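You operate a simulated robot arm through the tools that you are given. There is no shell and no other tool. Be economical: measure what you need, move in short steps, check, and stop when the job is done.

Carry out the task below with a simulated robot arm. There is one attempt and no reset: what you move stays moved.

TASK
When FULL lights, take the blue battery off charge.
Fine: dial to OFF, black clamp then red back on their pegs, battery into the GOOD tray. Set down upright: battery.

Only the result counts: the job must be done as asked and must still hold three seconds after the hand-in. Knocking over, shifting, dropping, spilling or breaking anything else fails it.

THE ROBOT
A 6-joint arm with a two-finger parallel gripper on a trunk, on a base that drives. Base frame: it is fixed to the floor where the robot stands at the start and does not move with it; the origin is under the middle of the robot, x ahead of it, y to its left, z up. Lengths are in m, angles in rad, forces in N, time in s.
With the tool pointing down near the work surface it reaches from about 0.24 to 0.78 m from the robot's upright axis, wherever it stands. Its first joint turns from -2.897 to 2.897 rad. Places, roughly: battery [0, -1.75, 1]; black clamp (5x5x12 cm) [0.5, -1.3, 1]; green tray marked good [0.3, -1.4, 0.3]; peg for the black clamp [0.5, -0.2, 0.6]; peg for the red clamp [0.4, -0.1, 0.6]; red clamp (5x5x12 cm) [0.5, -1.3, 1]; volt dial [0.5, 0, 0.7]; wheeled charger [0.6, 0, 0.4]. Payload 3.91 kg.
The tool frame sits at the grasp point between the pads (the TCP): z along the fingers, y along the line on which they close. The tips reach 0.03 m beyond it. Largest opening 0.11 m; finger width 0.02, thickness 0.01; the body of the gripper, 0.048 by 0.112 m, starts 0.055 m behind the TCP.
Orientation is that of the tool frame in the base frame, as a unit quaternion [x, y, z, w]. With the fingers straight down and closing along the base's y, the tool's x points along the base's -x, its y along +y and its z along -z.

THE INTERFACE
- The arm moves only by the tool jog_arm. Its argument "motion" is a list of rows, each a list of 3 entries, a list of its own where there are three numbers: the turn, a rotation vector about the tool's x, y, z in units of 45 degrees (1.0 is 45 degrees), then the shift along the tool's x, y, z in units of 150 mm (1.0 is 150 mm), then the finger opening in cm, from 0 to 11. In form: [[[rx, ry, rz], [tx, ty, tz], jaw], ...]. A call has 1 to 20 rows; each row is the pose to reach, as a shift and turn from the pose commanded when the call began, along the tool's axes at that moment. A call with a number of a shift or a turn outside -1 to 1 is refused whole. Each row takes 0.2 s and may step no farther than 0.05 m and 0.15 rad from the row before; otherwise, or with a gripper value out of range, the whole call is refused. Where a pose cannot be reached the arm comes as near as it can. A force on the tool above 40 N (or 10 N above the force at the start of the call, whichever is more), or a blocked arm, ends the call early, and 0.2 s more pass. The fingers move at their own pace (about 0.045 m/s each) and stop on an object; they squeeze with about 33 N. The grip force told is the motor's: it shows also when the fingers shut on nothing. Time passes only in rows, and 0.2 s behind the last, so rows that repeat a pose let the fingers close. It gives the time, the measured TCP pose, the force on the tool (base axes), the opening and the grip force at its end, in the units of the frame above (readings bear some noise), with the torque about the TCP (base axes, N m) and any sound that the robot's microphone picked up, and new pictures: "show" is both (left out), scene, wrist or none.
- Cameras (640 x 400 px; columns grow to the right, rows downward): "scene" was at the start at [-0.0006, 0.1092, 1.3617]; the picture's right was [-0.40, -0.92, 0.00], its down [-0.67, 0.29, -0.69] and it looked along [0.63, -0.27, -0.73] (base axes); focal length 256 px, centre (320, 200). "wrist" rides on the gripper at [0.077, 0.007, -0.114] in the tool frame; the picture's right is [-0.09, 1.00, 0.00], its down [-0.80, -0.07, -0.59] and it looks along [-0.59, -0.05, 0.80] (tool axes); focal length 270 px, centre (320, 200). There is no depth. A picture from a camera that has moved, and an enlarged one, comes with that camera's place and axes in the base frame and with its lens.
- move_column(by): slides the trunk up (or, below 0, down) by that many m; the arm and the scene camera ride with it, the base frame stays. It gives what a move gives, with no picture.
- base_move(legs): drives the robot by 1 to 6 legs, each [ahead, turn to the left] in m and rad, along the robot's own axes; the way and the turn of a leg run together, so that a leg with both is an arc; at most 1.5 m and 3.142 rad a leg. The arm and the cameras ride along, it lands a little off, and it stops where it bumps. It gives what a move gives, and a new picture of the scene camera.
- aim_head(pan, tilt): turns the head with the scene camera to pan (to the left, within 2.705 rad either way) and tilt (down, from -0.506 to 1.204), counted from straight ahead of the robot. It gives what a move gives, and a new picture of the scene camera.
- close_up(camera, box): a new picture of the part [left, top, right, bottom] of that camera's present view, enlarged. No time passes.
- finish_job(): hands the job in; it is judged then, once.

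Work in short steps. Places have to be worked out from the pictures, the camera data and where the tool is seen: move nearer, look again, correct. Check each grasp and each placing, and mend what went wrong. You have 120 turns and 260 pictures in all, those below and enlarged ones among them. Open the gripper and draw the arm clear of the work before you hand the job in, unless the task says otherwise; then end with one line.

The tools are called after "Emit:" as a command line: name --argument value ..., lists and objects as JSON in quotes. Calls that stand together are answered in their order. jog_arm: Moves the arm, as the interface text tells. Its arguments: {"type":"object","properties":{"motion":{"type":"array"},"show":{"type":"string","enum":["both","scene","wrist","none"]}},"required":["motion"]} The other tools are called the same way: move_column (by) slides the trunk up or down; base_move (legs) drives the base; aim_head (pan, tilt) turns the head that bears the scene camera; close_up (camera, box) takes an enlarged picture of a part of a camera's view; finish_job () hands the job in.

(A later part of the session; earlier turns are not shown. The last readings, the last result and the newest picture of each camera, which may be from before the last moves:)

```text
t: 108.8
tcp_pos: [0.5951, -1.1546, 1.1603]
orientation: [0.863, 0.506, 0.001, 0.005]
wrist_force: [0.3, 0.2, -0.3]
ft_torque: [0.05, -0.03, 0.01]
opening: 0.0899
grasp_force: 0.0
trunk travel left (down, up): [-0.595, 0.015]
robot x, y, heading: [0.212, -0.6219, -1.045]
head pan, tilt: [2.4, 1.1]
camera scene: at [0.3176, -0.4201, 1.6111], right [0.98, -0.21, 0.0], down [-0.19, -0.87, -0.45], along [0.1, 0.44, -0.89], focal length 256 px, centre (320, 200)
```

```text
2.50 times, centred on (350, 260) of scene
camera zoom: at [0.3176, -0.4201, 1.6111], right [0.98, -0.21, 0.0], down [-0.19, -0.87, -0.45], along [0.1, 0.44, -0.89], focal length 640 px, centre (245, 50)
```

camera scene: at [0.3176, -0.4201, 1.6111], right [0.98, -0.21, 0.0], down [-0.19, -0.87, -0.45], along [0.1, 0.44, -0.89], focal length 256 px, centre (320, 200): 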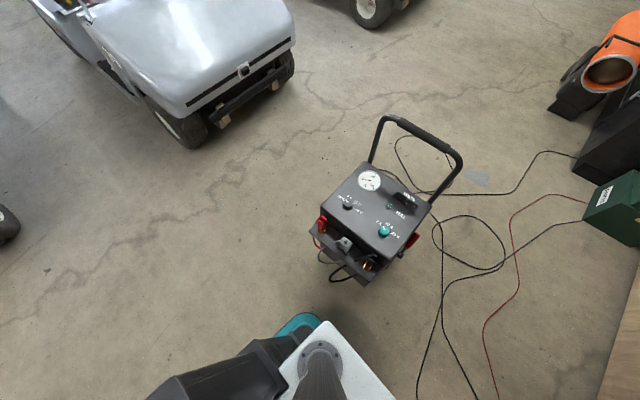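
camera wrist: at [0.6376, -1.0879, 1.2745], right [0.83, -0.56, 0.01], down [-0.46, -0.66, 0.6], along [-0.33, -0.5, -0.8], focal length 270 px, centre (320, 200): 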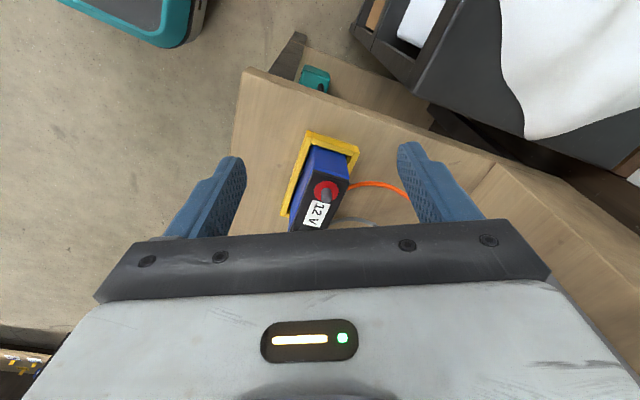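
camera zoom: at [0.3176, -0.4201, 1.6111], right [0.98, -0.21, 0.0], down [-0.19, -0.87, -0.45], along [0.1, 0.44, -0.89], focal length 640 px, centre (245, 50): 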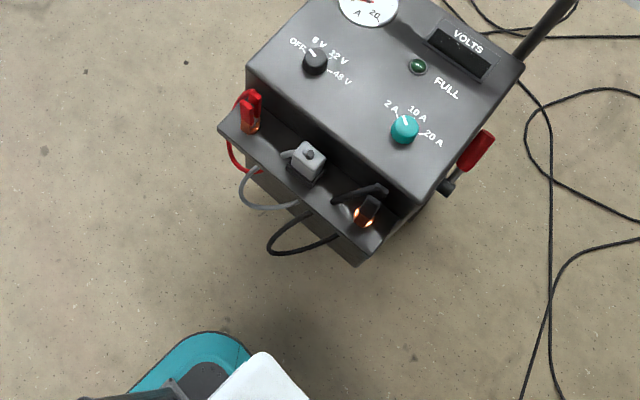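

I find no contact left and the charger hasn't moved. No more turning is needed: from here I bring the arm over the battery, squaring the jaws across its narrow width.

Emit:
jog_arm --motion '[[[0, 0, 0.1], [-0.15, -0.02, 0], 9], [[0, 0, 0.2], [-0.32, -0.04, 0], 9], [[0, 0, 0.3], [-0.49, -0.06, 0], 9], [[0, 0, 0.4], [-0.66, -0.08, 0], 9], [[0, 0, 0.48], [-0.83, -0.1, 0], 9], [[0, 0, 0.535], [-0.95, -0.12, 0], 9]]' --show "wrist"

Emit:
aim_head --pan 0.1 --tilt 0.8

```text
t: 110.2
tcp_pos: [0.5082, -1.2695, 1.1601]
orientation: [0.949, 0.315, 0.002, 0.003]
wrist_force: [-0.2, -0.1, 0.5]
ft_torque: [0.03, 0.01, -0.01]
opening: 0.0901
grasp_force: 0.1
trunk travel left (down, up): [-0.595, 0.015]
robot x, y, heading: [0.2144, -0.6247, -1.041]
head pan, tilt: [2.4, 1.1]
camera wrist: at [0.5737, -1.2277, 1.2748], right [0.52, -0.85, 0.01], down [-0.69, -0.42, 0.59], along [-0.5, -0.32, -0.81], focal length 270 px, centre (320, 200)
```

wrist: 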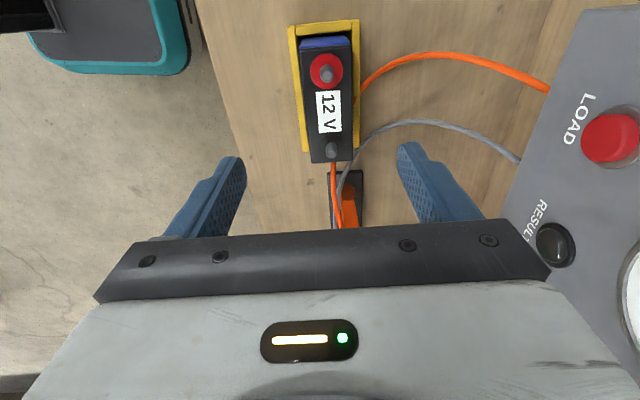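

```text
t: 112.4
tcp_pos: [0.5094, -1.2682, 1.1601]
orientation: [0.949, 0.315, 0.002, 0.004]
wrist_force: [-0.5, -0.1, -1.6]
ft_torque: [0.01, 0.01, 0.0]
opening: 0.0901
grasp_force: 0.1
trunk travel left (down, up): [-0.595, 0.015]
robot x, y, heading: [0.2129, -0.6223, -1.036]
head pan, tilt: [0.099, 0.799]
camera scene: at [0.3518, -0.5471, 1.6328], right [-0.81, -0.59, 0.0], down [-0.42, 0.58, -0.7], along [0.41, -0.56, -0.72], focal length 256 px, centre (320, 200)
```

scene: 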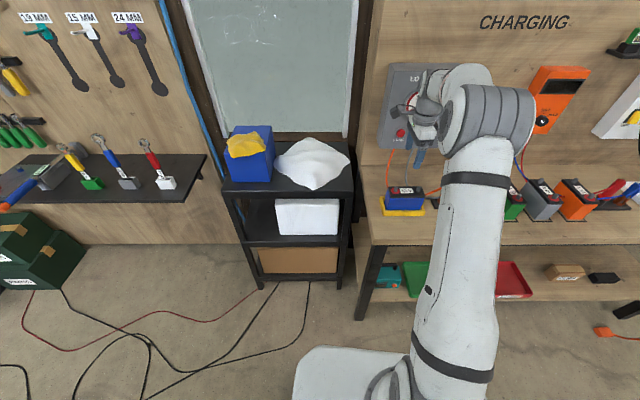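

Emit:
close_up --camera "wrist" --box '[250, 0, 410, 180]'

Emit:
close_up --camera "scene" --box '[360, 140, 460, 230]'

```text
2.22 times, centred on (330, 90) of wrist
camera zoom: at [0.5741, -1.2271, 1.2747], right [0.53, -0.85, 0.01], down [-0.69, -0.42, 0.59], along [-0.5, -0.32, -0.81], focal length 601 px, centre (298, 444)
```

zoom: 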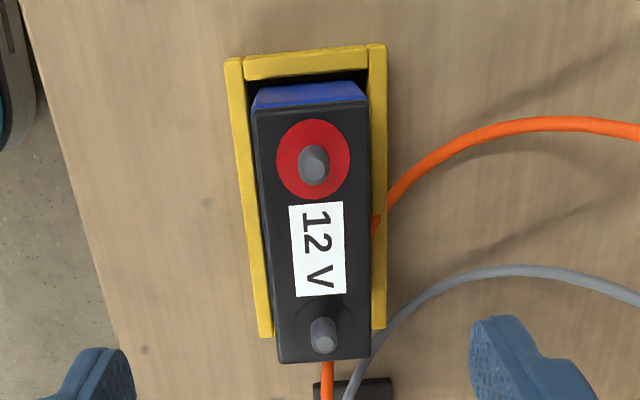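

```text
4.44 times, centred on (410, 185) of scene
camera zoom: at [0.3518, -0.5471, 1.6328], right [-0.81, -0.59, 0.0], down [-0.42, 0.58, -0.7], along [0.41, -0.56, -0.72], focal length 1137 px, centre (-80, 267)
```

zoom: 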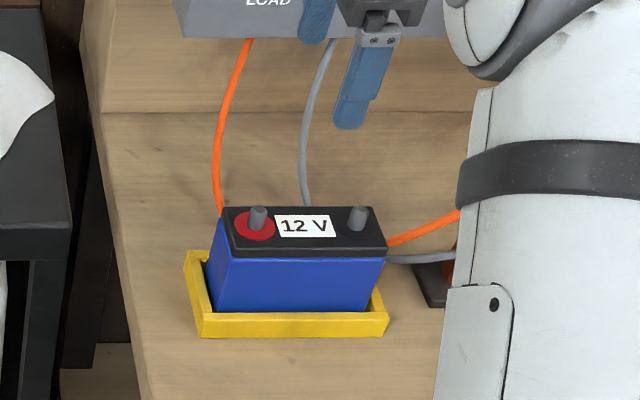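

Battery centre ≈(0.4975,-1.293), lid z≈0.957, aligned with the jaws. I centre over it and descend to just above the posts.

Emit:
jog_arm --motion '[[[0.005, 0, 0], [-0.08, 0.04, 0.1], 9], [[0.011, 0, 0], [-0.157, 0.082, 0.25], 9], [[0.011, 0, 0], [-0.157, 0.082, 0.5], 9], [[0.011, 0, 0], [-0.157, 0.082, 0.75], 9], [[0.011, 0, 0], [-0.157, 0.082, 0.93], 9]]' --show "wrist"

Emit:
close_up --camera "scene" --box '[360, 140, 460, 230]'

```text
t: 113.6
tcp_pos: [0.4988, -1.2964, 1.021]
orientation: [0.949, 0.314, 0.001, -0.002]
wrist_force: [-0.7, 0.3, 1.0]
ft_torque: [-0.03, 0.01, -0.01]
opening: 0.09
grasp_force: 0.0
trunk travel left (down, up): [-0.595, 0.015]
robot x, y, heading: [0.2128, -0.6262, -1.04]
head pan, tilt: [0.099, 0.799]
camera wrist: at [0.5649, -1.254, 1.1343], right [0.53, -0.85, 0.0], down [-0.68, -0.42, 0.59], along [-0.51, -0.31, -0.8], focal length 270 px, centre (320, 200)
```

wrist: 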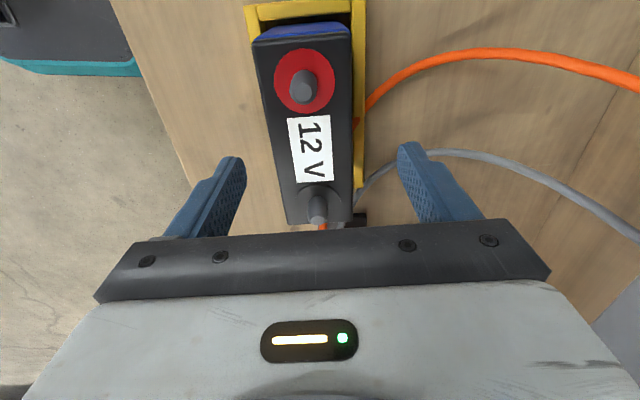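

```text
4.44 times, centred on (410, 185) of scene
camera zoom: at [0.3519, -0.5476, 1.6329], right [-0.81, -0.59, 0.0], down [-0.42, 0.58, -0.7], along [0.41, -0.56, -0.72], focal length 1137 px, centre (-80, 267)
```

zoom: 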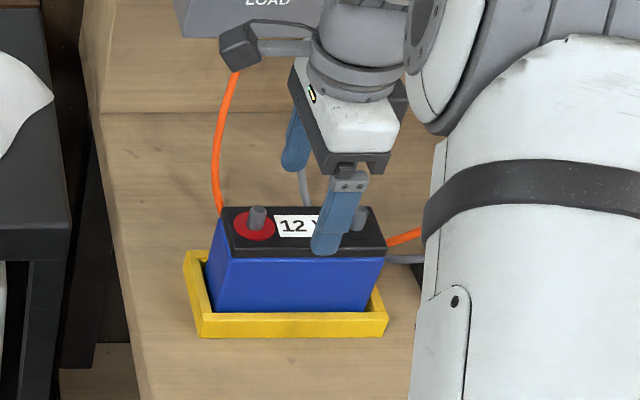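

Slightly off: I shift 6 mm along each axis, descend so the pads are on the case's upper half, and close.

Emit:
jog_arm --motion '[[[0, 0, 0], [-0.04, -0.037, 0], 9], [[0, 0, 0], [-0.04, -0.037, 0.2], 9], [[0, 0, 0], [-0.04, -0.037, 0.4], 9], [[0, 0, 0], [-0.04, -0.037, 0.54], 9], [[0, 0, 0], [-0.04, -0.037, 0.54], 7], [[0, 0, 0], [-0.04, -0.037, 0.54], 5], [[0, 0, 0], [-0.04, -0.037, 0.54], 4], [[0, 0, 0], [-0.04, -0.037, 0.54], 4]]' --show "wrist"

Emit:
close_up --camera "scene" --box '[360, 140, 460, 230]'

```text
t: 115.4
tcp_pos: [0.4909, -1.2941, 0.9389]
orientation: [0.949, 0.315, 0.0, -0.001]
wrist_force: [2.8, -3.3, 0.1]
ft_torque: [-0.03, -0.11, -0.09]
opening: 0.055
grasp_force: 33.0
trunk travel left (down, up): [-0.595, 0.015]
robot x, y, heading: [0.2121, -0.6234, -1.042]
head pan, tilt: [0.099, 0.799]
camera wrist: at [0.5567, -1.2532, 1.0522], right [0.53, -0.85, 0.0], down [-0.68, -0.42, 0.59], along [-0.51, -0.31, -0.8], focal length 270 px, centre (320, 200)
```

wrist: 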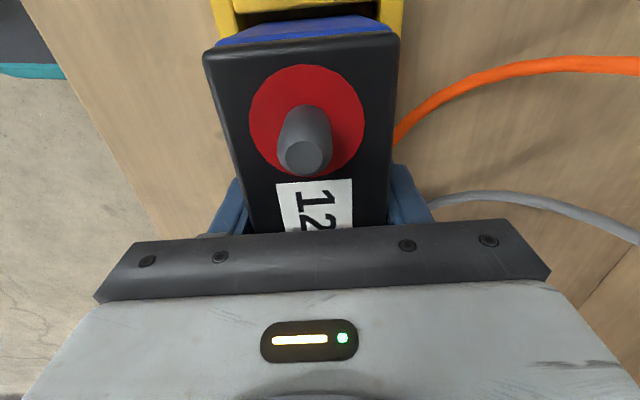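

```text
4.44 times, centred on (410, 185) of scene
camera zoom: at [0.3522, -0.5478, 1.6328], right [-0.81, -0.59, 0.0], down [-0.42, 0.58, -0.7], along [0.41, -0.56, -0.72], focal length 1137 px, centre (-80, 267)
```

zoom: 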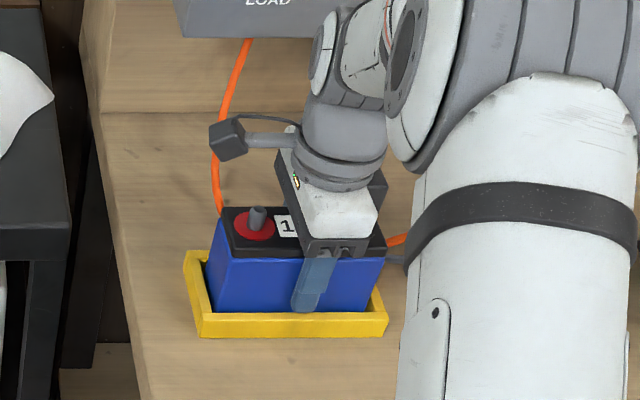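

The grip is ~5 mm off toward the black post and good otherwise. I reopen, shift, and regrip for balance.

Emit:
jog_arm --motion '[[[0, 0, 0], [0, 0, 0], 6.5], [[0, 0, 0], [0.035, 0, 0], 6.5], [[0, 0, 0], [0.035, 0, 0], 4], [[0, 0, 0], [0.035, 0, 0], 4], [[0, 0, 0], [0.035, 0, 0], 4]]' --show "none"

Emit:
jog_arm --motion '[[[0, 0, 0], [0, 0, -0.03], 4], [[0, 0, 0], [0, 0, -0.08], 4], [[0, 0, 0], [0, 0, -0.15], 4], [[0, 0, 0], [0, 0, -0.2], 4], [[0, 0, 0], [0, 0, -0.2], 4]]' --show "wrist"

Emit:
close_up --camera "scene" --box '[360, 140, 460, 230]'

```text
t: 116.6
tcp_pos: [0.4956, -1.2899, 0.9386]
orientation: [0.949, 0.315, 0.0, 0.0]
wrist_force: [3.4, -0.3, 2.1]
ft_torque: [0.07, -0.11, -0.21]
opening: 0.0549
grasp_force: 32.7
trunk travel left (down, up): [-0.595, 0.015]
robot x, y, heading: [0.2099, -0.6223, -1.037]
head pan, tilt: [0.099, 0.799]
```

```text
t: 117.8
tcp_pos: [0.4949, -1.291, 0.9691]
orientation: [0.949, 0.314, 0.001, -0.001]
wrist_force: [0.4, 1.0, -11.7]
ft_torque: [-0.03, 0.0, -0.01]
opening: 0.0547
grasp_force: 33.3
trunk travel left (down, up): [-0.595, 0.015]
robot x, y, heading: [0.2123, -0.6218, -1.04]
head pan, tilt: [0.099, 0.799]
camera wrist: at [0.5612, -1.2492, 1.0829], right [0.53, -0.85, 0.0], down [-0.68, -0.42, 0.59], along [-0.51, -0.31, -0.8], focal length 270 px, centre (320, 200)
```

wrist: 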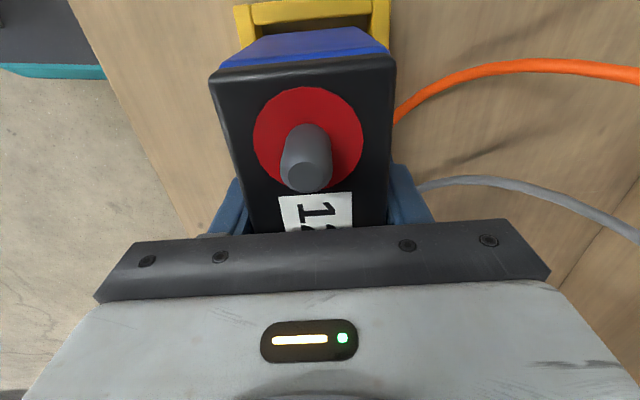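

```text
4.44 times, centred on (410, 185) of scene
camera zoom: at [0.3524, -0.5487, 1.6328], right [-0.81, -0.59, 0.0], down [-0.42, 0.58, -0.7], along [0.41, -0.56, -0.72], focal length 1137 px, centre (-80, 267)
```

zoom: 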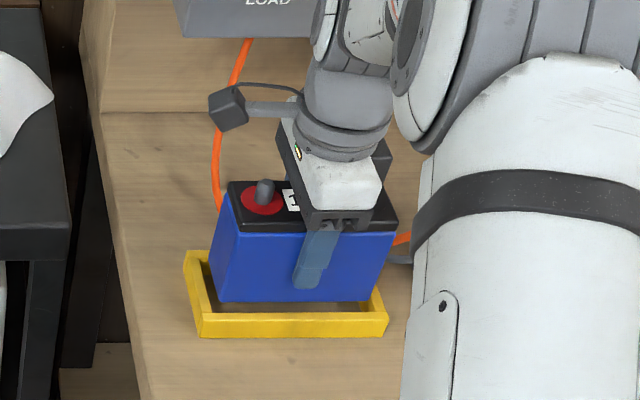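

The battery lifts level (~12 N). I raise it 8 cm, then draw the arm back 15 cm from the bench.

Emit:
jog_arm --motion '[[[0, 0, 0], [0, 0, -0.12], 4], [[0, 0, 0], [0, 0, -0.25], 4], [[0, 0, 0], [0, 0, -0.38], 4], [[0, 0, 0], [0, 0, -0.5], 4], [[0, 0, 0], [0.03, -0.12, -0.53], 4], [[0, 0, 0], [0.06, -0.25, -0.53], 4], [[0, 0, 0], [0.1, -0.4, -0.53], 4], [[0, 0, 0], [0.13, -0.55, -0.53], 4], [[0, 0, 0], [0.17, -0.7, -0.53], 4], [[0, 0, 0], [0.2, -0.85, -0.53], 4], [[0, 0, 0], [0.238, -0.97, -0.53], 4]]' --show "both"

```text
t: 120.2
tcp_pos: [0.4349, -1.151, 1.0474]
orientation: [0.949, 0.316, 0.001, -0.001]
wrist_force: [-0.2, 0.3, -11.2]
ft_torque: [0.01, 0.0, 0.01]
opening: 0.055
grasp_force: 33.4
trunk travel left (down, up): [-0.595, 0.015]
robot x, y, heading: [0.2107, -0.6212, -1.035]
head pan, tilt: [0.099, 0.799]
camera scene: at [0.352, -0.5476, 1.6328], right [-0.81, -0.59, 0.0], down [-0.42, 0.58, -0.7], along [0.41, -0.56, -0.72], focal length 256 px, centre (320, 200)
camera wrist: at [0.5013, -1.1095, 1.1615], right [0.53, -0.85, 0.0], down [-0.68, -0.42, 0.59], along [-0.51, -0.31, -0.8], focal length 270 px, centre (320, 200)
```

scene: 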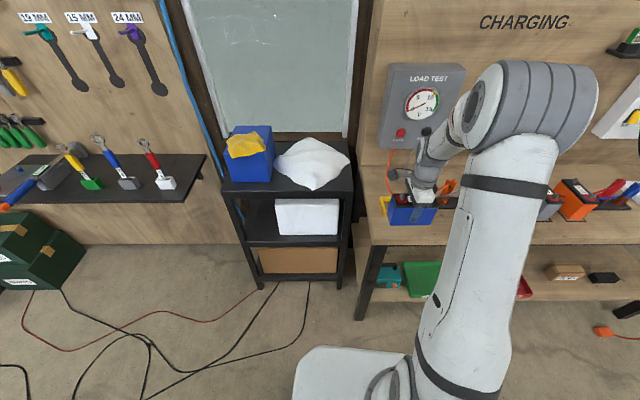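
wrist: 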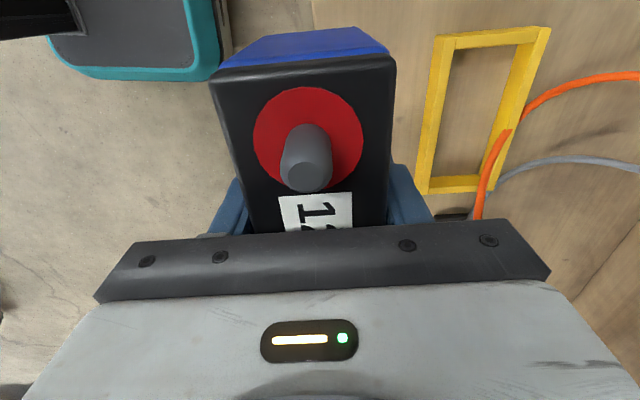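

Battery held firmly. I back the base 0.2 m and turn right toward the tray.

Emit:
base_move --legs '[[-0.2, 0], [0, -0.4]]'

Emit:
aim_head --pan 0.5 --tilt 0.9

```text
t: 122.9
tcp_pos: [0.114, -1.0239, 1.0466]
orientation: [0.993, 0.121, 0.0, -0.002]
wrist_force: [-0.3, -0.7, -11.8]
ft_torque: [0.01, -0.01, -0.02]
opening: 0.0548
grasp_force: 32.6
trunk travel left (down, up): [-0.595, 0.015]
robot x, y, heading: [0.1306, -0.4499, -1.432]
head pan, tilt: [0.099, 0.799]
camera scene: at [0.2893, -0.4318, 1.6329], right [-0.97, -0.24, 0.0], down [-0.17, 0.7, -0.7], along [0.16, -0.68, -0.72], focal length 256 px, centre (320, 200)
```

scene: 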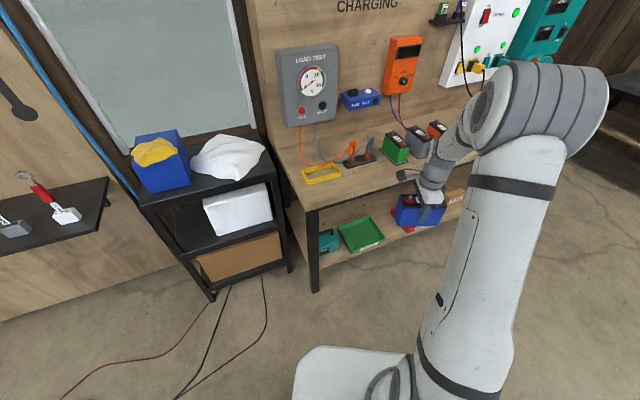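

```text
t: 123.8
tcp_pos: [0.1131, -1.0231, 1.0463]
orientation: [0.993, 0.122, 0.001, -0.001]
wrist_force: [-1.8, -1.3, -12.2]
ft_torque: [-0.02, 0.0, 0.0]
opening: 0.0549
grasp_force: 33.1
trunk travel left (down, up): [-0.595, 0.015]
robot x, y, heading: [0.1307, -0.4455, -1.44]
head pan, tilt: [0.499, 0.901]
camera scene: at [0.3146, -0.4134, 1.625], right [-0.8, -0.59, 0.0], down [-0.47, 0.63, -0.62], along [0.37, -0.5, -0.78], focal length 256 px, centre (320, 200)
```

scene: 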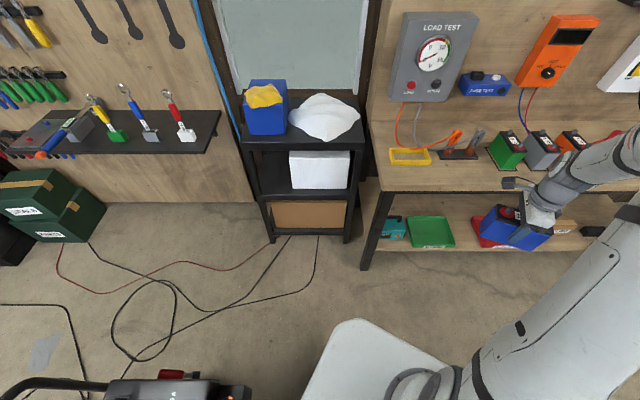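

Clear. I lower the trunk 0.55 m and look at the tray.

Emit:
move_column --by -0.55

Emit:
aim_head --pan 0.4 --tilt 0.7

Emit:
close_up --camera "wrist" --box '[0, 0, 640, 400]'

```text
refused: -0.55 is not a number from -0.4 to 0.4
```

```text
t: 124.5
tcp_pos: [0.1133, -1.0225, 1.0472]
orientation: [0.993, 0.122, 0.0, -0.001]
wrist_force: [-0.2, -0.1, -12.0]
ft_torque: [0.03, -0.01, -0.02]
opening: 0.055
grasp_force: 33.1
trunk travel left (down, up): [-0.595, 0.015]
robot x, y, heading: [0.1327, -0.4502, -1.434]
head pan, tilt: [0.4, 0.7]
camera scene: at [0.3137, -0.4255, 1.641], right [-0.86, -0.51, 0.0], down [-0.33, 0.55, -0.76], along [0.39, -0.66, -0.65], focal length 256 px, centre (320, 200)
```

scene: 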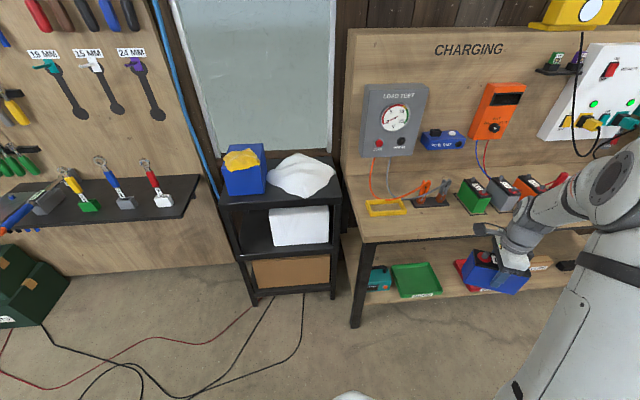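

```text
1.00 times, centred on (320, 200) of wrist (not enlarged: the box is as wide or as high as the picture)
camera zoom: at [0.1895, -1.0109, 1.1609], right [0.15, -0.99, 0.0], down [-0.8, -0.12, 0.59], along [-0.59, -0.09, -0.8], focal length 270 px, centre (320, 200)
```

zoom: 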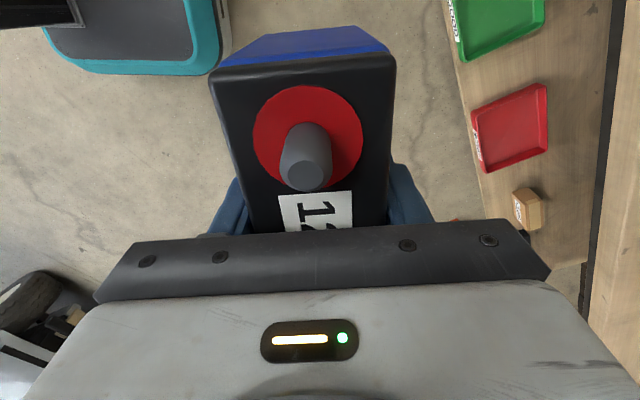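

The trunk moves at most 0.4 m per call; I lower in two parts.

Emit:
move_column --by -0.4

Emit:
move_column --by -0.17

Emit:
aim_head --pan 0.35 --tilt 0.6

```text
t: 128.4
tcp_pos: [0.1126, -1.0232, 0.646]
orientation: [0.993, 0.12, 0.001, -0.001]
wrist_force: [-0.6, 0.3, -11.9]
ft_torque: [0.02, -0.02, -0.02]
opening: 0.0552
grasp_force: 32.9
trunk travel left (down, up): [-0.195, 0.415]
robot x, y, heading: [0.1287, -0.4513, -1.435]
head pan, tilt: [0.4, 0.7]
```

```text
t: 130.3
tcp_pos: [0.1134, -1.0229, 0.4788]
orientation: [0.993, 0.12, 0.001, -0.001]
wrist_force: [-0.4, -0.3, -11.1]
ft_torque: [0.0, 0.0, -0.01]
opening: 0.0545
grasp_force: 32.9
trunk travel left (down, up): [-0.025, 0.585]
robot x, y, heading: [0.1322, -0.4506, -1.433]
head pan, tilt: [0.4, 0.7]
```

```text
t: 131.0
tcp_pos: [0.1142, -1.0225, 0.4768]
orientation: [0.993, 0.121, 0.001, -0.001]
wrist_force: [-0.4, 0.8, -11.4]
ft_torque: [0.0, 0.01, 0.01]
opening: 0.0549
grasp_force: 33.5
trunk travel left (down, up): [-0.025, 0.585]
robot x, y, heading: [0.1337, -0.4491, -1.436]
head pan, tilt: [0.351, 0.6]
camera scene: at [0.3118, -0.43, 1.0797], right [-0.88, -0.47, 0.0], down [-0.27, 0.5, -0.82], along [0.39, -0.73, -0.57], focal length 256 px, centre (320, 200)
```

scene: 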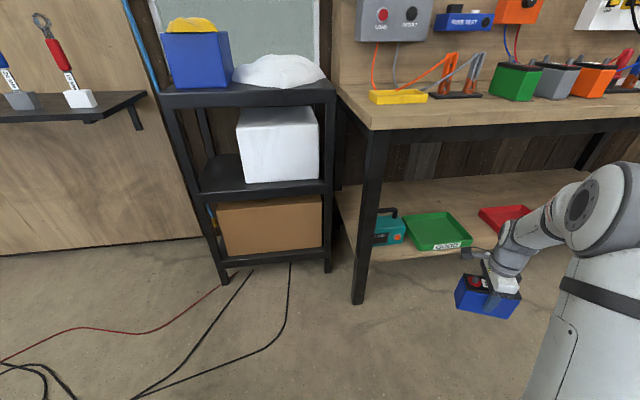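

Emit:
close_up --camera "scene" --box '[370, 180, 530, 280]'

```text
4.00 times, centred on (450, 230) of scene
camera zoom: at [0.3118, -0.43, 1.0797], right [-0.88, -0.47, 0.0], down [-0.27, 0.5, -0.82], along [0.39, -0.73, -0.57], focal length 1024 px, centre (-200, 80)
```

zoom: 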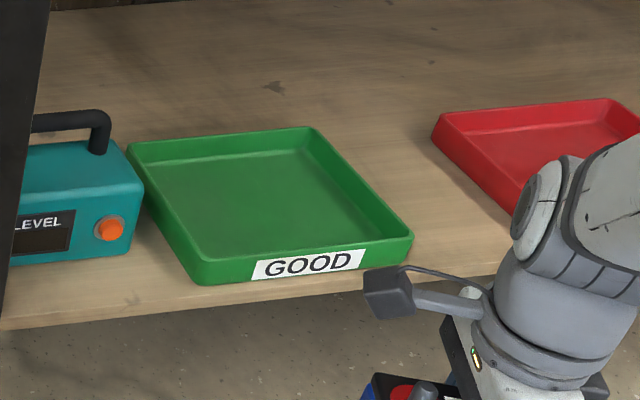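

Tray rim z≈0.365, centre ≈(0.273,-1.398), edges at ~37°. I align the battery on the robot's heading line, square it with the tray (turn 23°), and lower to TCP z 0.44.

Emit:
jog_arm --motion '[[[0, 0, -0.09], [0.1, 0.02, 0.04], 4], [[0, 0, -0.18], [0.21, 0.04, 0.08], 4], [[0, 0, -0.27], [0.32, 0.06, 0.12], 4], [[0, 0, -0.36], [0.43, 0.085, 0.17], 4], [[0, 0, -0.45], [0.53, 0.105, 0.21], 4], [[0, 0, -0.51], [0.625, 0.123, 0.247], 4]]' --show "none"

Emit:
base_move --legs '[[0.2, 0]]'

Emit:
close_up --camera "wrist" --box '[0, 0, 640, 400]'

```text
t: 132.4
tcp_pos: [0.2082, -1.0183, 0.4406]
orientation: [0.949, 0.317, 0.001, -0.002]
wrist_force: [-0.3, 0.4, -11.3]
ft_torque: [-0.01, 0.02, -0.01]
opening: 0.0548
grasp_force: 33.1
trunk travel left (down, up): [-0.025, 0.585]
robot x, y, heading: [0.1292, -0.4499, -1.433]
head pan, tilt: [0.351, 0.6]
```

```text
t: 134.0
tcp_pos: [0.2352, -1.2168, 0.4403]
orientation: [0.949, 0.315, 0.0, -0.001]
wrist_force: [-0.5, 0.0, -11.9]
ft_torque: [0.03, 0.02, 0.03]
opening: 0.0552
grasp_force: 33.2
trunk travel left (down, up): [-0.025, 0.585]
robot x, y, heading: [0.1558, -0.6461, -1.437]
head pan, tilt: [0.351, 0.6]
camera scene: at [0.3396, -0.6289, 1.0797], right [-0.88, -0.47, 0.0], down [-0.27, 0.5, -0.82], along [0.39, -0.73, -0.57], focal length 256 px, centre (320, 200)
```

scene: 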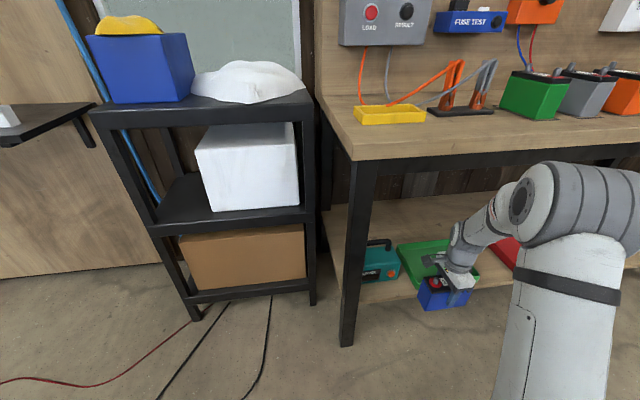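

```text
1.00 times, centred on (320, 200) of wrist (not enlarged: the box is as wide or as high as the picture)
camera zoom: at [0.3011, -1.1756, 0.5546], right [0.53, -0.85, 0.0], down [-0.68, -0.42, 0.59], along [-0.5, -0.31, -0.81], focal length 270 px, centre (320, 200)
```

zoom: 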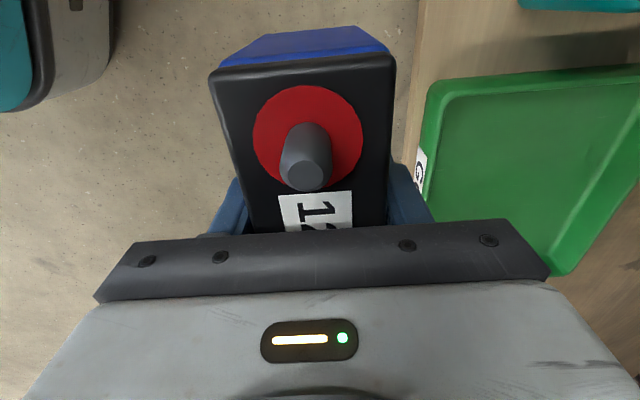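

The tray lies as computed. I move the battery 16 cm in over the tray at this height.

Emit:
jog_arm --motion '[[[0, 0, 0], [-0.07, 0.13, 0], 4], [[0, 0, 0], [-0.14, 0.26, 0], 4], [[0, 0, 0], [-0.21, 0.39, 0], 4], [[0, 0, 0], [-0.28, 0.52, 0], 4], [[0, 0, 0], [-0.35, 0.65, 0], 4], [[0, 0, 0], [-0.42, 0.78, 0], 4], [[0, 0, 0], [-0.48, 0.88, 0], 4], [[0, 0, 0], [-0.515, 0.946, 0], 4]]' --show "both"

Emit:
close_up --camera "scene" --box '[360, 140, 560, 340]'

```text
t: 135.8
tcp_pos: [0.2583, -1.3768, 0.4402]
orientation: [0.949, 0.315, 0.0, -0.001]
wrist_force: [-0.2, -0.4, -12.4]
ft_torque: [0.01, -0.01, 0.0]
opening: 0.0546
grasp_force: 33.0
trunk travel left (down, up): [-0.025, 0.585]
robot x, y, heading: [0.1574, -0.6462, -1.433]
head pan, tilt: [0.351, 0.6]
camera scene: at [0.3396, -0.6291, 1.0797], right [-0.88, -0.47, 0.0], down [-0.27, 0.5, -0.82], along [0.39, -0.73, -0.57], focal length 256 px, centre (320, 200)
camera wrist: at [0.3243, -1.336, 0.554], right [0.53, -0.85, 0.0], down [-0.68, -0.42, 0.59], along [-0.51, -0.31, -0.81], focal length 270 px, centre (320, 200)
```

scene: 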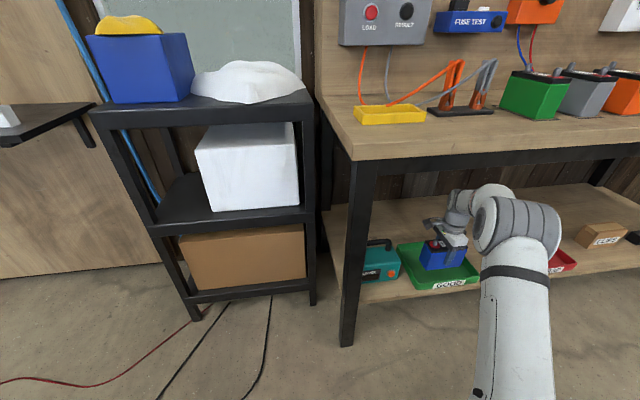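
wrist: 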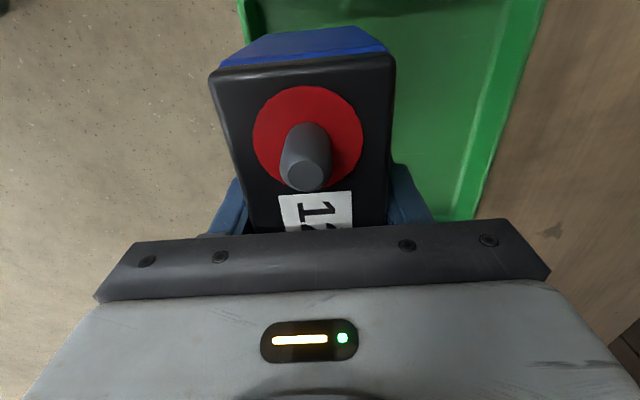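

```text
2.00 times, centred on (460, 240) of scene
camera zoom: at [0.3396, -0.6291, 1.0797], right [-0.88, -0.47, 0.0], down [-0.27, 0.5, -0.82], along [0.39, -0.73, -0.57], focal length 512 px, centre (40, 120)
```

zoom: 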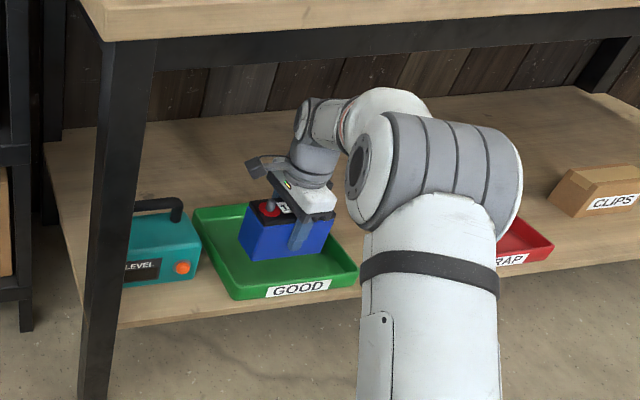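

The battery's robot side looks close to the front lip, so I drive 3.5 cm farther in.

Emit:
base_move --legs '[[0.035, 0]]'

Emit:
close_up --camera "wrist" --box '[180, 0, 580, 240]'

Emit:
close_up --camera "scene" --box '[380, 140, 540, 300]'

```text
t: 136.6
tcp_pos: [0.2639, -1.4124, 0.4401]
orientation: [0.949, 0.316, 0.001, -0.001]
wrist_force: [-0.4, -0.3, -11.7]
ft_torque: [0.0, 0.01, -0.05]
opening: 0.0549
grasp_force: 32.8
trunk travel left (down, up): [-0.025, 0.585]
robot x, y, heading: [0.1657, -0.6825, -1.433]
head pan, tilt: [0.351, 0.6]
camera scene: at [0.3445, -0.6642, 1.0797], right [-0.88, -0.47, 0.0], down [-0.27, 0.5, -0.82], along [0.39, -0.73, -0.57], focal length 256 px, centre (320, 200)
```

scene: 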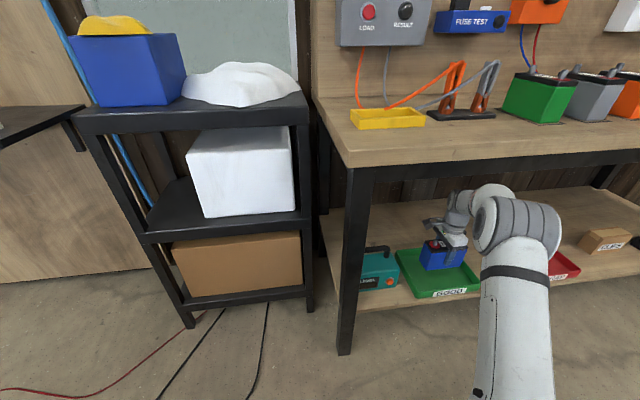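

```text
1.60 times, centred on (380, 120) of wrist
camera zoom: at [0.3292, -1.3709, 0.5538], right [0.53, -0.85, 0.0], down [-0.68, -0.42, 0.59], along [-0.5, -0.31, -0.81], focal length 432 px, centre (224, 328)
```

zoom: 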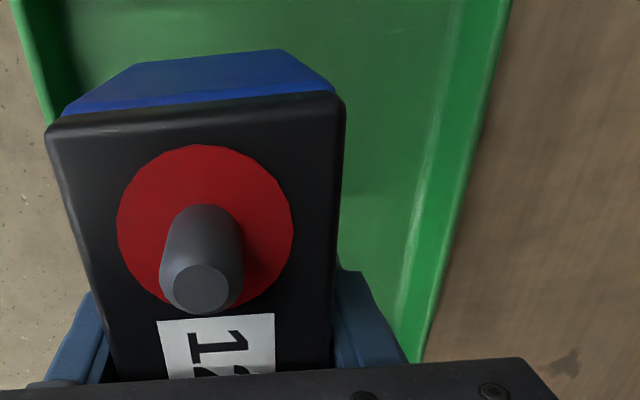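

```text
2.50 times, centred on (460, 220) of scene
camera zoom: at [0.3445, -0.6642, 1.0797], right [-0.88, -0.47, 0.0], down [-0.27, 0.5, -0.82], along [0.39, -0.73, -0.57], focal length 640 px, centre (-30, 150)
```

zoom: 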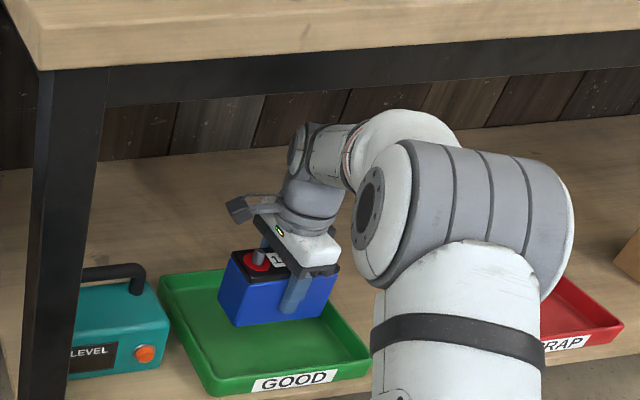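

Well inside the tray now. I lower gently until the tray floor takes the weight.

Emit:
jog_arm --motion '[[[0, 0, 0], [0, 0, 0.07], 4], [[0, 0, 0], [0, 0, 0.14], 4], [[0, 0, 0], [0, 0, 0.2], 4], [[0, 0, 0], [0, 0, 0.24], 4], [[0, 0, 0], [0, 0, 0.27], 4], [[0, 0, 0], [0, 0, 0.3], 4]]' --show "none"

Emit:
close_up --camera "scene" --box '[400, 200, 500, 300]'

```text
t: 138.0
tcp_pos: [0.2626, -1.4124, 0.3947]
orientation: [0.949, 0.315, 0.0, -0.002]
wrist_force: [0.4, 0.7, -12.0]
ft_torque: [0.0, 0.0, 0.01]
opening: 0.0549
grasp_force: 33.3
trunk travel left (down, up): [-0.025, 0.585]
robot x, y, heading: [0.1649, -0.6841, -1.432]
head pan, tilt: [0.351, 0.6]
```

```text
4.00 times, centred on (450, 250) of scene
camera zoom: at [0.3445, -0.6642, 1.0797], right [-0.88, -0.47, 0.0], down [-0.27, 0.5, -0.82], along [0.39, -0.73, -0.57], focal length 1024 px, centre (-200, 0)
```

zoom: 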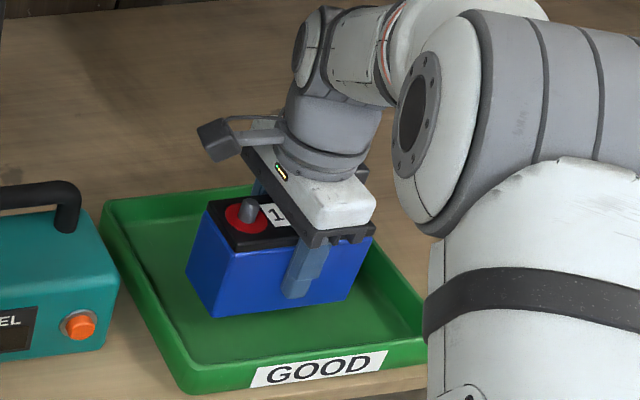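

Still hanging free; I continue in 3 mm rows.

Emit:
jog_arm --motion '[[[0, 0, 0], [0, 0, 0.02], 4], [[0, 0, 0], [0, 0, 0.04], 4], [[0, 0, 0], [0, 0, 0.06], 4], [[0, 0, 0], [0, 0, 0.08], 4]]' --show "none"

Emit:
close_up --camera "scene" --box '[400, 200, 500, 300]'

```text
t: 139.0
tcp_pos: [0.2636, -1.4111, 0.3829]
orientation: [0.949, 0.316, 0.001, 0.0]
wrist_force: [-0.1, -1.3, -10.8]
ft_torque: [0.0, -0.01, -0.03]
opening: 0.0549
grasp_force: 33.3
trunk travel left (down, up): [-0.025, 0.585]
robot x, y, heading: [0.1662, -0.6848, -1.432]
head pan, tilt: [0.351, 0.6]
```

```text
4.00 times, centred on (450, 250) of scene
camera zoom: at [0.3445, -0.6642, 1.0797], right [-0.88, -0.47, 0.0], down [-0.27, 0.5, -0.82], along [0.39, -0.73, -0.57], focal length 1024 px, centre (-200, 0)
```

zoom: 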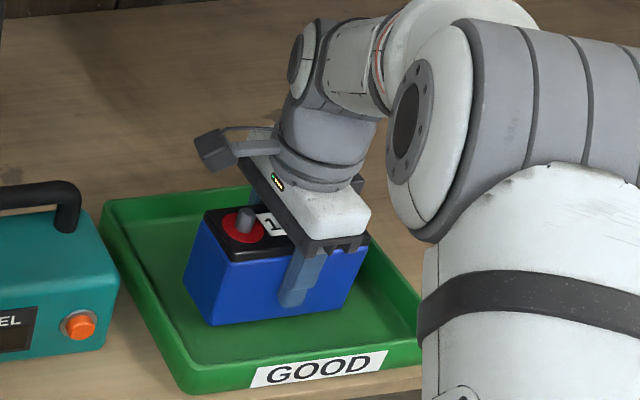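

Emit:
jog_arm --motion '[[[0, 0, 0], [0, 0, 0.02], 4], [[0, 0, 0], [0, 0, 0.04], 4], [[0, 0, 0], [0, 0, 0.055], 4], [[0, 0, 0], [0, 0, 0.07], 4]]' --show "none"

Emit:
close_up --camera "scene" --box '[400, 200, 500, 300]'

```text
t: 140.0
tcp_pos: [0.2639, -1.4114, 0.3715]
orientation: [0.949, 0.316, 0.001, -0.001]
wrist_force: [0.3, 0.4, -11.7]
ft_torque: [0.02, 0.02, 0.0]
opening: 0.0551
grasp_force: 32.6
trunk travel left (down, up): [-0.025, 0.585]
robot x, y, heading: [0.1636, -0.6809, -1.434]
head pan, tilt: [0.351, 0.6]
```

```text
4.00 times, centred on (450, 250) of scene
camera zoom: at [0.3445, -0.6642, 1.0797], right [-0.88, -0.47, 0.0], down [-0.27, 0.5, -0.82], along [0.39, -0.73, -0.57], focal length 1024 px, centre (-200, 0)
```

zoom: 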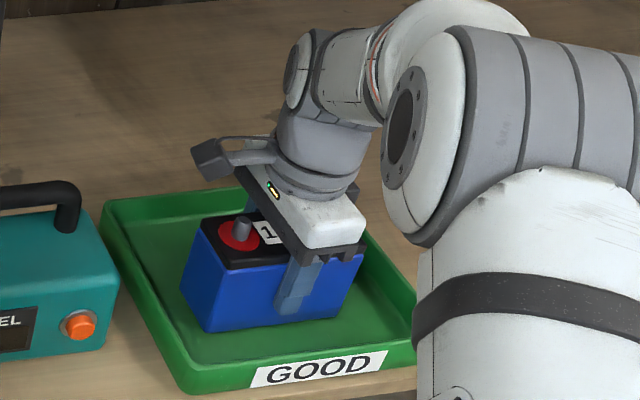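

Still free; continuing.

Emit:
jog_arm --motion '[[[0, 0, 0], [0, 0, 0.02], 4], [[0, 0, 0], [0, 0, 0.04], 4], [[0, 0, 0], [0, 0, 0.055], 4], [[0, 0, 0], [0, 0, 0.07], 4], [[0, 0, 0], [0, 0, 0.085], 4]]' --show "none"

Emit:
close_up --camera "scene" --box '[400, 200, 500, 300]'

Emit:
close_up --camera "wrist" --box '[180, 0, 580, 240]'

```text
t: 141.2
tcp_pos: [0.264, -1.4112, 0.3647]
orientation: [0.949, 0.316, -0.001, 0.002]
wrist_force: [-3.7, 5.9, 26.8]
ft_torque: [1.55, 0.31, -0.24]
opening: 0.0549
grasp_force: 33.6
trunk travel left (down, up): [-0.025, 0.585]
robot x, y, heading: [0.1625, -0.6799, -1.438]
head pan, tilt: [0.351, 0.6]
```

```text
4.00 times, centred on (450, 250) of scene
camera zoom: at [0.344, -0.6609, 1.0803], right [-0.88, -0.47, 0.0], down [-0.27, 0.5, -0.83], along [0.39, -0.73, -0.56], focal length 1024 px, centre (-200, 0)
```

zoom: 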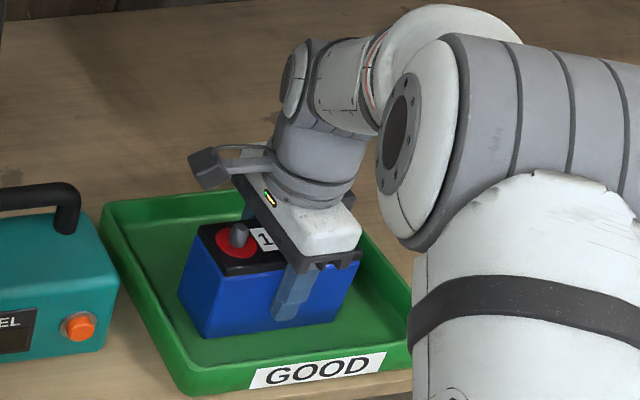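

```text
1.60 times, centred on (380, 120) of wrist
camera zoom: at [0.3292, -1.3702, 0.4793], right [0.53, -0.85, 0.0], down [-0.68, -0.42, 0.6], along [-0.5, -0.32, -0.8], focal length 432 px, centre (224, 328)
```

zoom: 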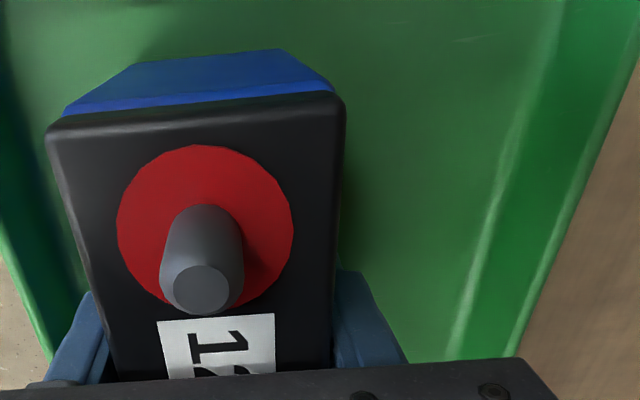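

The floor took the weight. I unload the press by ~3 mm, then open.

Emit:
jog_arm --motion '[[[0, 0, 0], [0, 0, -0.015], 4], [[0, 0, 0], [0, 0, -0.025], 4], [[0, 0, 0], [0, 0, -0.025], 4]]' --show "none"

Emit:
jog_arm --motion '[[[0, 0, 0], [0, 0, 0], 6], [[0, 0, 0], [0, 0, 0], 7.5], [[0, 0, 0], [0, 0, 0], 7.5]]' --show "none"

Emit:
close_up --camera "wrist" --box '[180, 0, 580, 240]'

Emit:
close_up --camera "scene" --box '[400, 200, 500, 300]'

```text
t: 142.0
tcp_pos: [0.2646, -1.4124, 0.3649]
orientation: [0.949, 0.317, 0.001, 0.001]
wrist_force: [0.3, -8.3, 13.1]
ft_torque: [-0.35, 0.99, 0.32]
opening: 0.0549
grasp_force: 32.8
trunk travel left (down, up): [-0.025, 0.585]
robot x, y, heading: [0.1638, -0.6797, -1.431]
head pan, tilt: [0.351, 0.6]
```

```text
t: 142.8
tcp_pos: [0.2631, -1.4111, 0.3639]
orientation: [0.949, 0.316, 0.001, -0.001]
wrist_force: [0.6, -0.2, -0.6]
ft_torque: [0.03, 0.03, -0.03]
opening: 0.075
grasp_force: 0.0
trunk travel left (down, up): [-0.025, 0.585]
robot x, y, heading: [0.1661, -0.684, -1.438]
head pan, tilt: [0.351, 0.6]
```

```text
1.60 times, centred on (380, 120) of wrist
camera zoom: at [0.3293, -1.3699, 0.478], right [0.53, -0.85, 0.0], down [-0.68, -0.42, 0.59], along [-0.5, -0.31, -0.81], focal length 432 px, centre (224, 328)
```

zoom: 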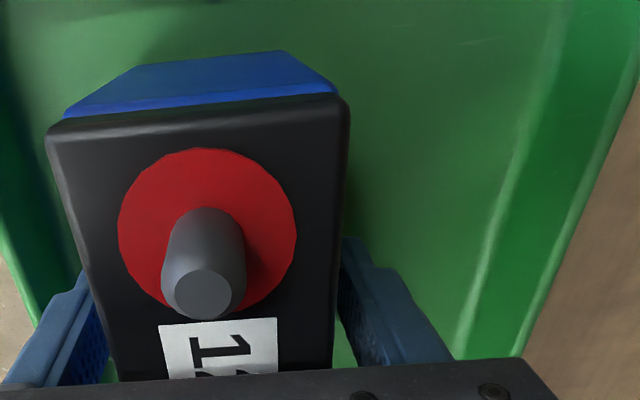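

```text
4.00 times, centred on (450, 250) of scene
camera zoom: at [0.3444, -0.6632, 1.0797], right [-0.88, -0.47, 0.0], down [-0.27, 0.5, -0.82], along [0.39, -0.73, -0.57], focal length 1024 px, centre (-200, 0)
```

zoom: 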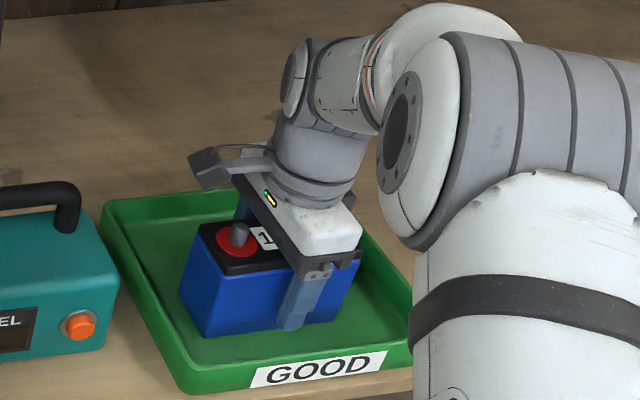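

Released upright. I rise 9 cm so the tips clear the posts, then back the base out.

Emit:
jog_arm --motion '[[[0, 0, 0], [0, 0, -0.1], 7.5], [[0, 0, 0], [0, 0, -0.25], 7.5], [[0, 0, 0], [0, 0, -0.4], 7.5], [[0, 0, 0], [0, 0, -0.52], 7.5], [[0, 0, 0], [0, 0, -0.62], 7.5], [[0, 0, 0], [0, 0, -0.62], 7.5]]' --show "wrist"

Emit:
close_up --camera "scene" --box '[380, 140, 540, 300]'

```text
t: 144.2
tcp_pos: [0.2634, -1.4109, 0.457]
orientation: [0.949, 0.315, 0.001, -0.001]
wrist_force: [0.2, -0.8, -0.4]
ft_torque: [0.02, -0.03, 0.02]
opening: 0.0751
grasp_force: 0.1
trunk travel left (down, up): [-0.025, 0.585]
robot x, y, heading: [0.1664, -0.6783, -1.433]
head pan, tilt: [0.351, 0.6]
camera wrist: at [0.3294, -1.3699, 0.5712], right [0.53, -0.85, 0.0], down [-0.68, -0.42, 0.59], along [-0.5, -0.31, -0.81], focal length 270 px, centre (320, 200)
```

wrist: 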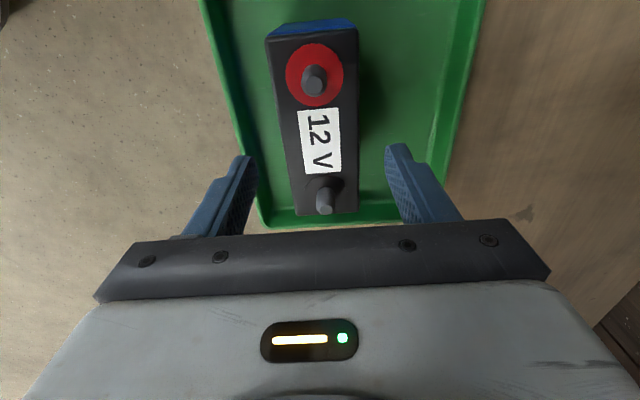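

```text
2.50 times, centred on (460, 220) of scene
camera zoom: at [0.3444, -0.6632, 1.0797], right [-0.88, -0.47, 0.0], down [-0.27, 0.5, -0.82], along [0.39, -0.73, -0.57], focal length 640 px, centre (-30, 150)
```

zoom: 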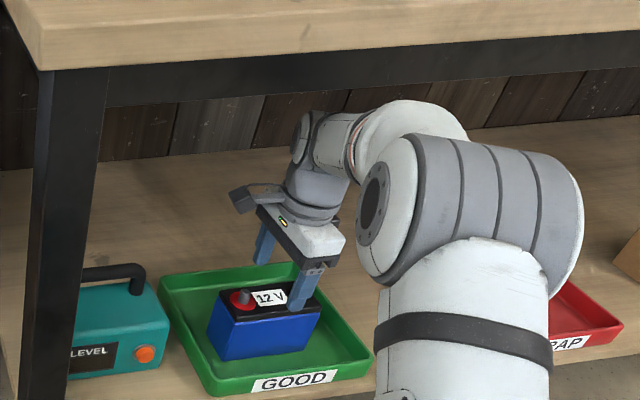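

The battery stands upright in GOOD. I draw the gripper straight out between the posts (along the closing axis), then back the base away.

Emit:
jog_arm --motion '[[[0, 0, 0], [0, 0, -0.04], 7.5], [[0, 0, 0], [0, -0.2, -0.05], 7.5], [[0, 0, 0], [0, -0.4, -0.05], 7.5], [[0, 0, 0], [0, -0.6, -0.05], 7.5], [[0, 0, 0], [0, -0.8, -0.05], 7.5], [[0, 0, 0], [0, -1, -0.05], 7.5]]' --show "none"

Emit:
base_move --legs '[[-0.2, 0]]'

Emit:
close_up --camera "scene" --box '[380, 120, 540, 280]'

```text
t: 145.6
tcp_pos: [0.1724, -1.2909, 0.4622]
orientation: [0.949, 0.315, 0.001, -0.001]
wrist_force: [-0.5, 0.6, 0.3]
ft_torque: [0.01, -0.01, -0.02]
opening: 0.0748
grasp_force: 0.0
trunk travel left (down, up): [-0.025, 0.585]
robot x, y, heading: [0.1608, -0.6812, -1.436]
head pan, tilt: [0.351, 0.6]
```

```text
t: 147.2
tcp_pos: [0.148, -1.0994, 0.4621]
orientation: [0.948, 0.317, 0.001, -0.001]
wrist_force: [0.5, -0.5, -0.9]
ft_torque: [0.01, 0.02, -0.02]
opening: 0.075
grasp_force: 0.1
trunk travel left (down, up): [-0.025, 0.585]
robot x, y, heading: [0.1348, -0.4901, -1.43]
head pan, tilt: [0.351, 0.6]
camera scene: at [0.3173, -0.4689, 1.0797], right [-0.88, -0.47, 0.0], down [-0.27, 0.5, -0.82], along [0.39, -0.73, -0.57], focal length 256 px, centre (320, 200)
```

scene: 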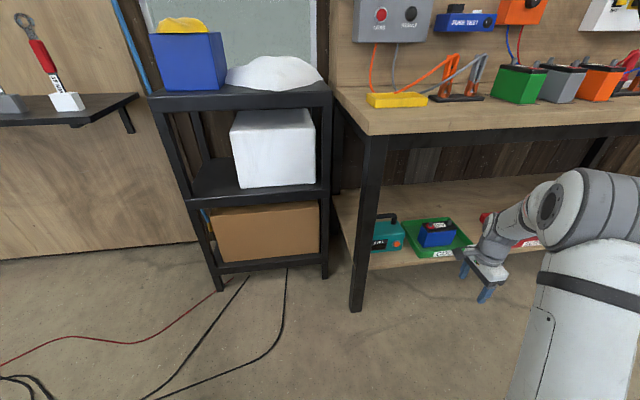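

```text
2.50 times, centred on (460, 200) of scene
camera zoom: at [0.3173, -0.4689, 1.0797], right [-0.88, -0.47, 0.0], down [-0.27, 0.5, -0.82], along [0.39, -0.73, -0.57], focal length 640 px, centre (-30, 200)
```

zoom: 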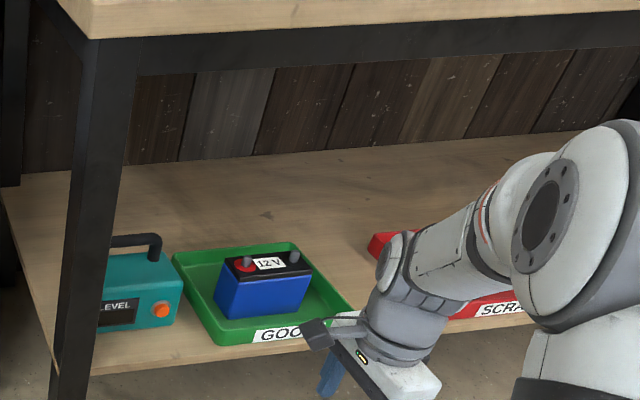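

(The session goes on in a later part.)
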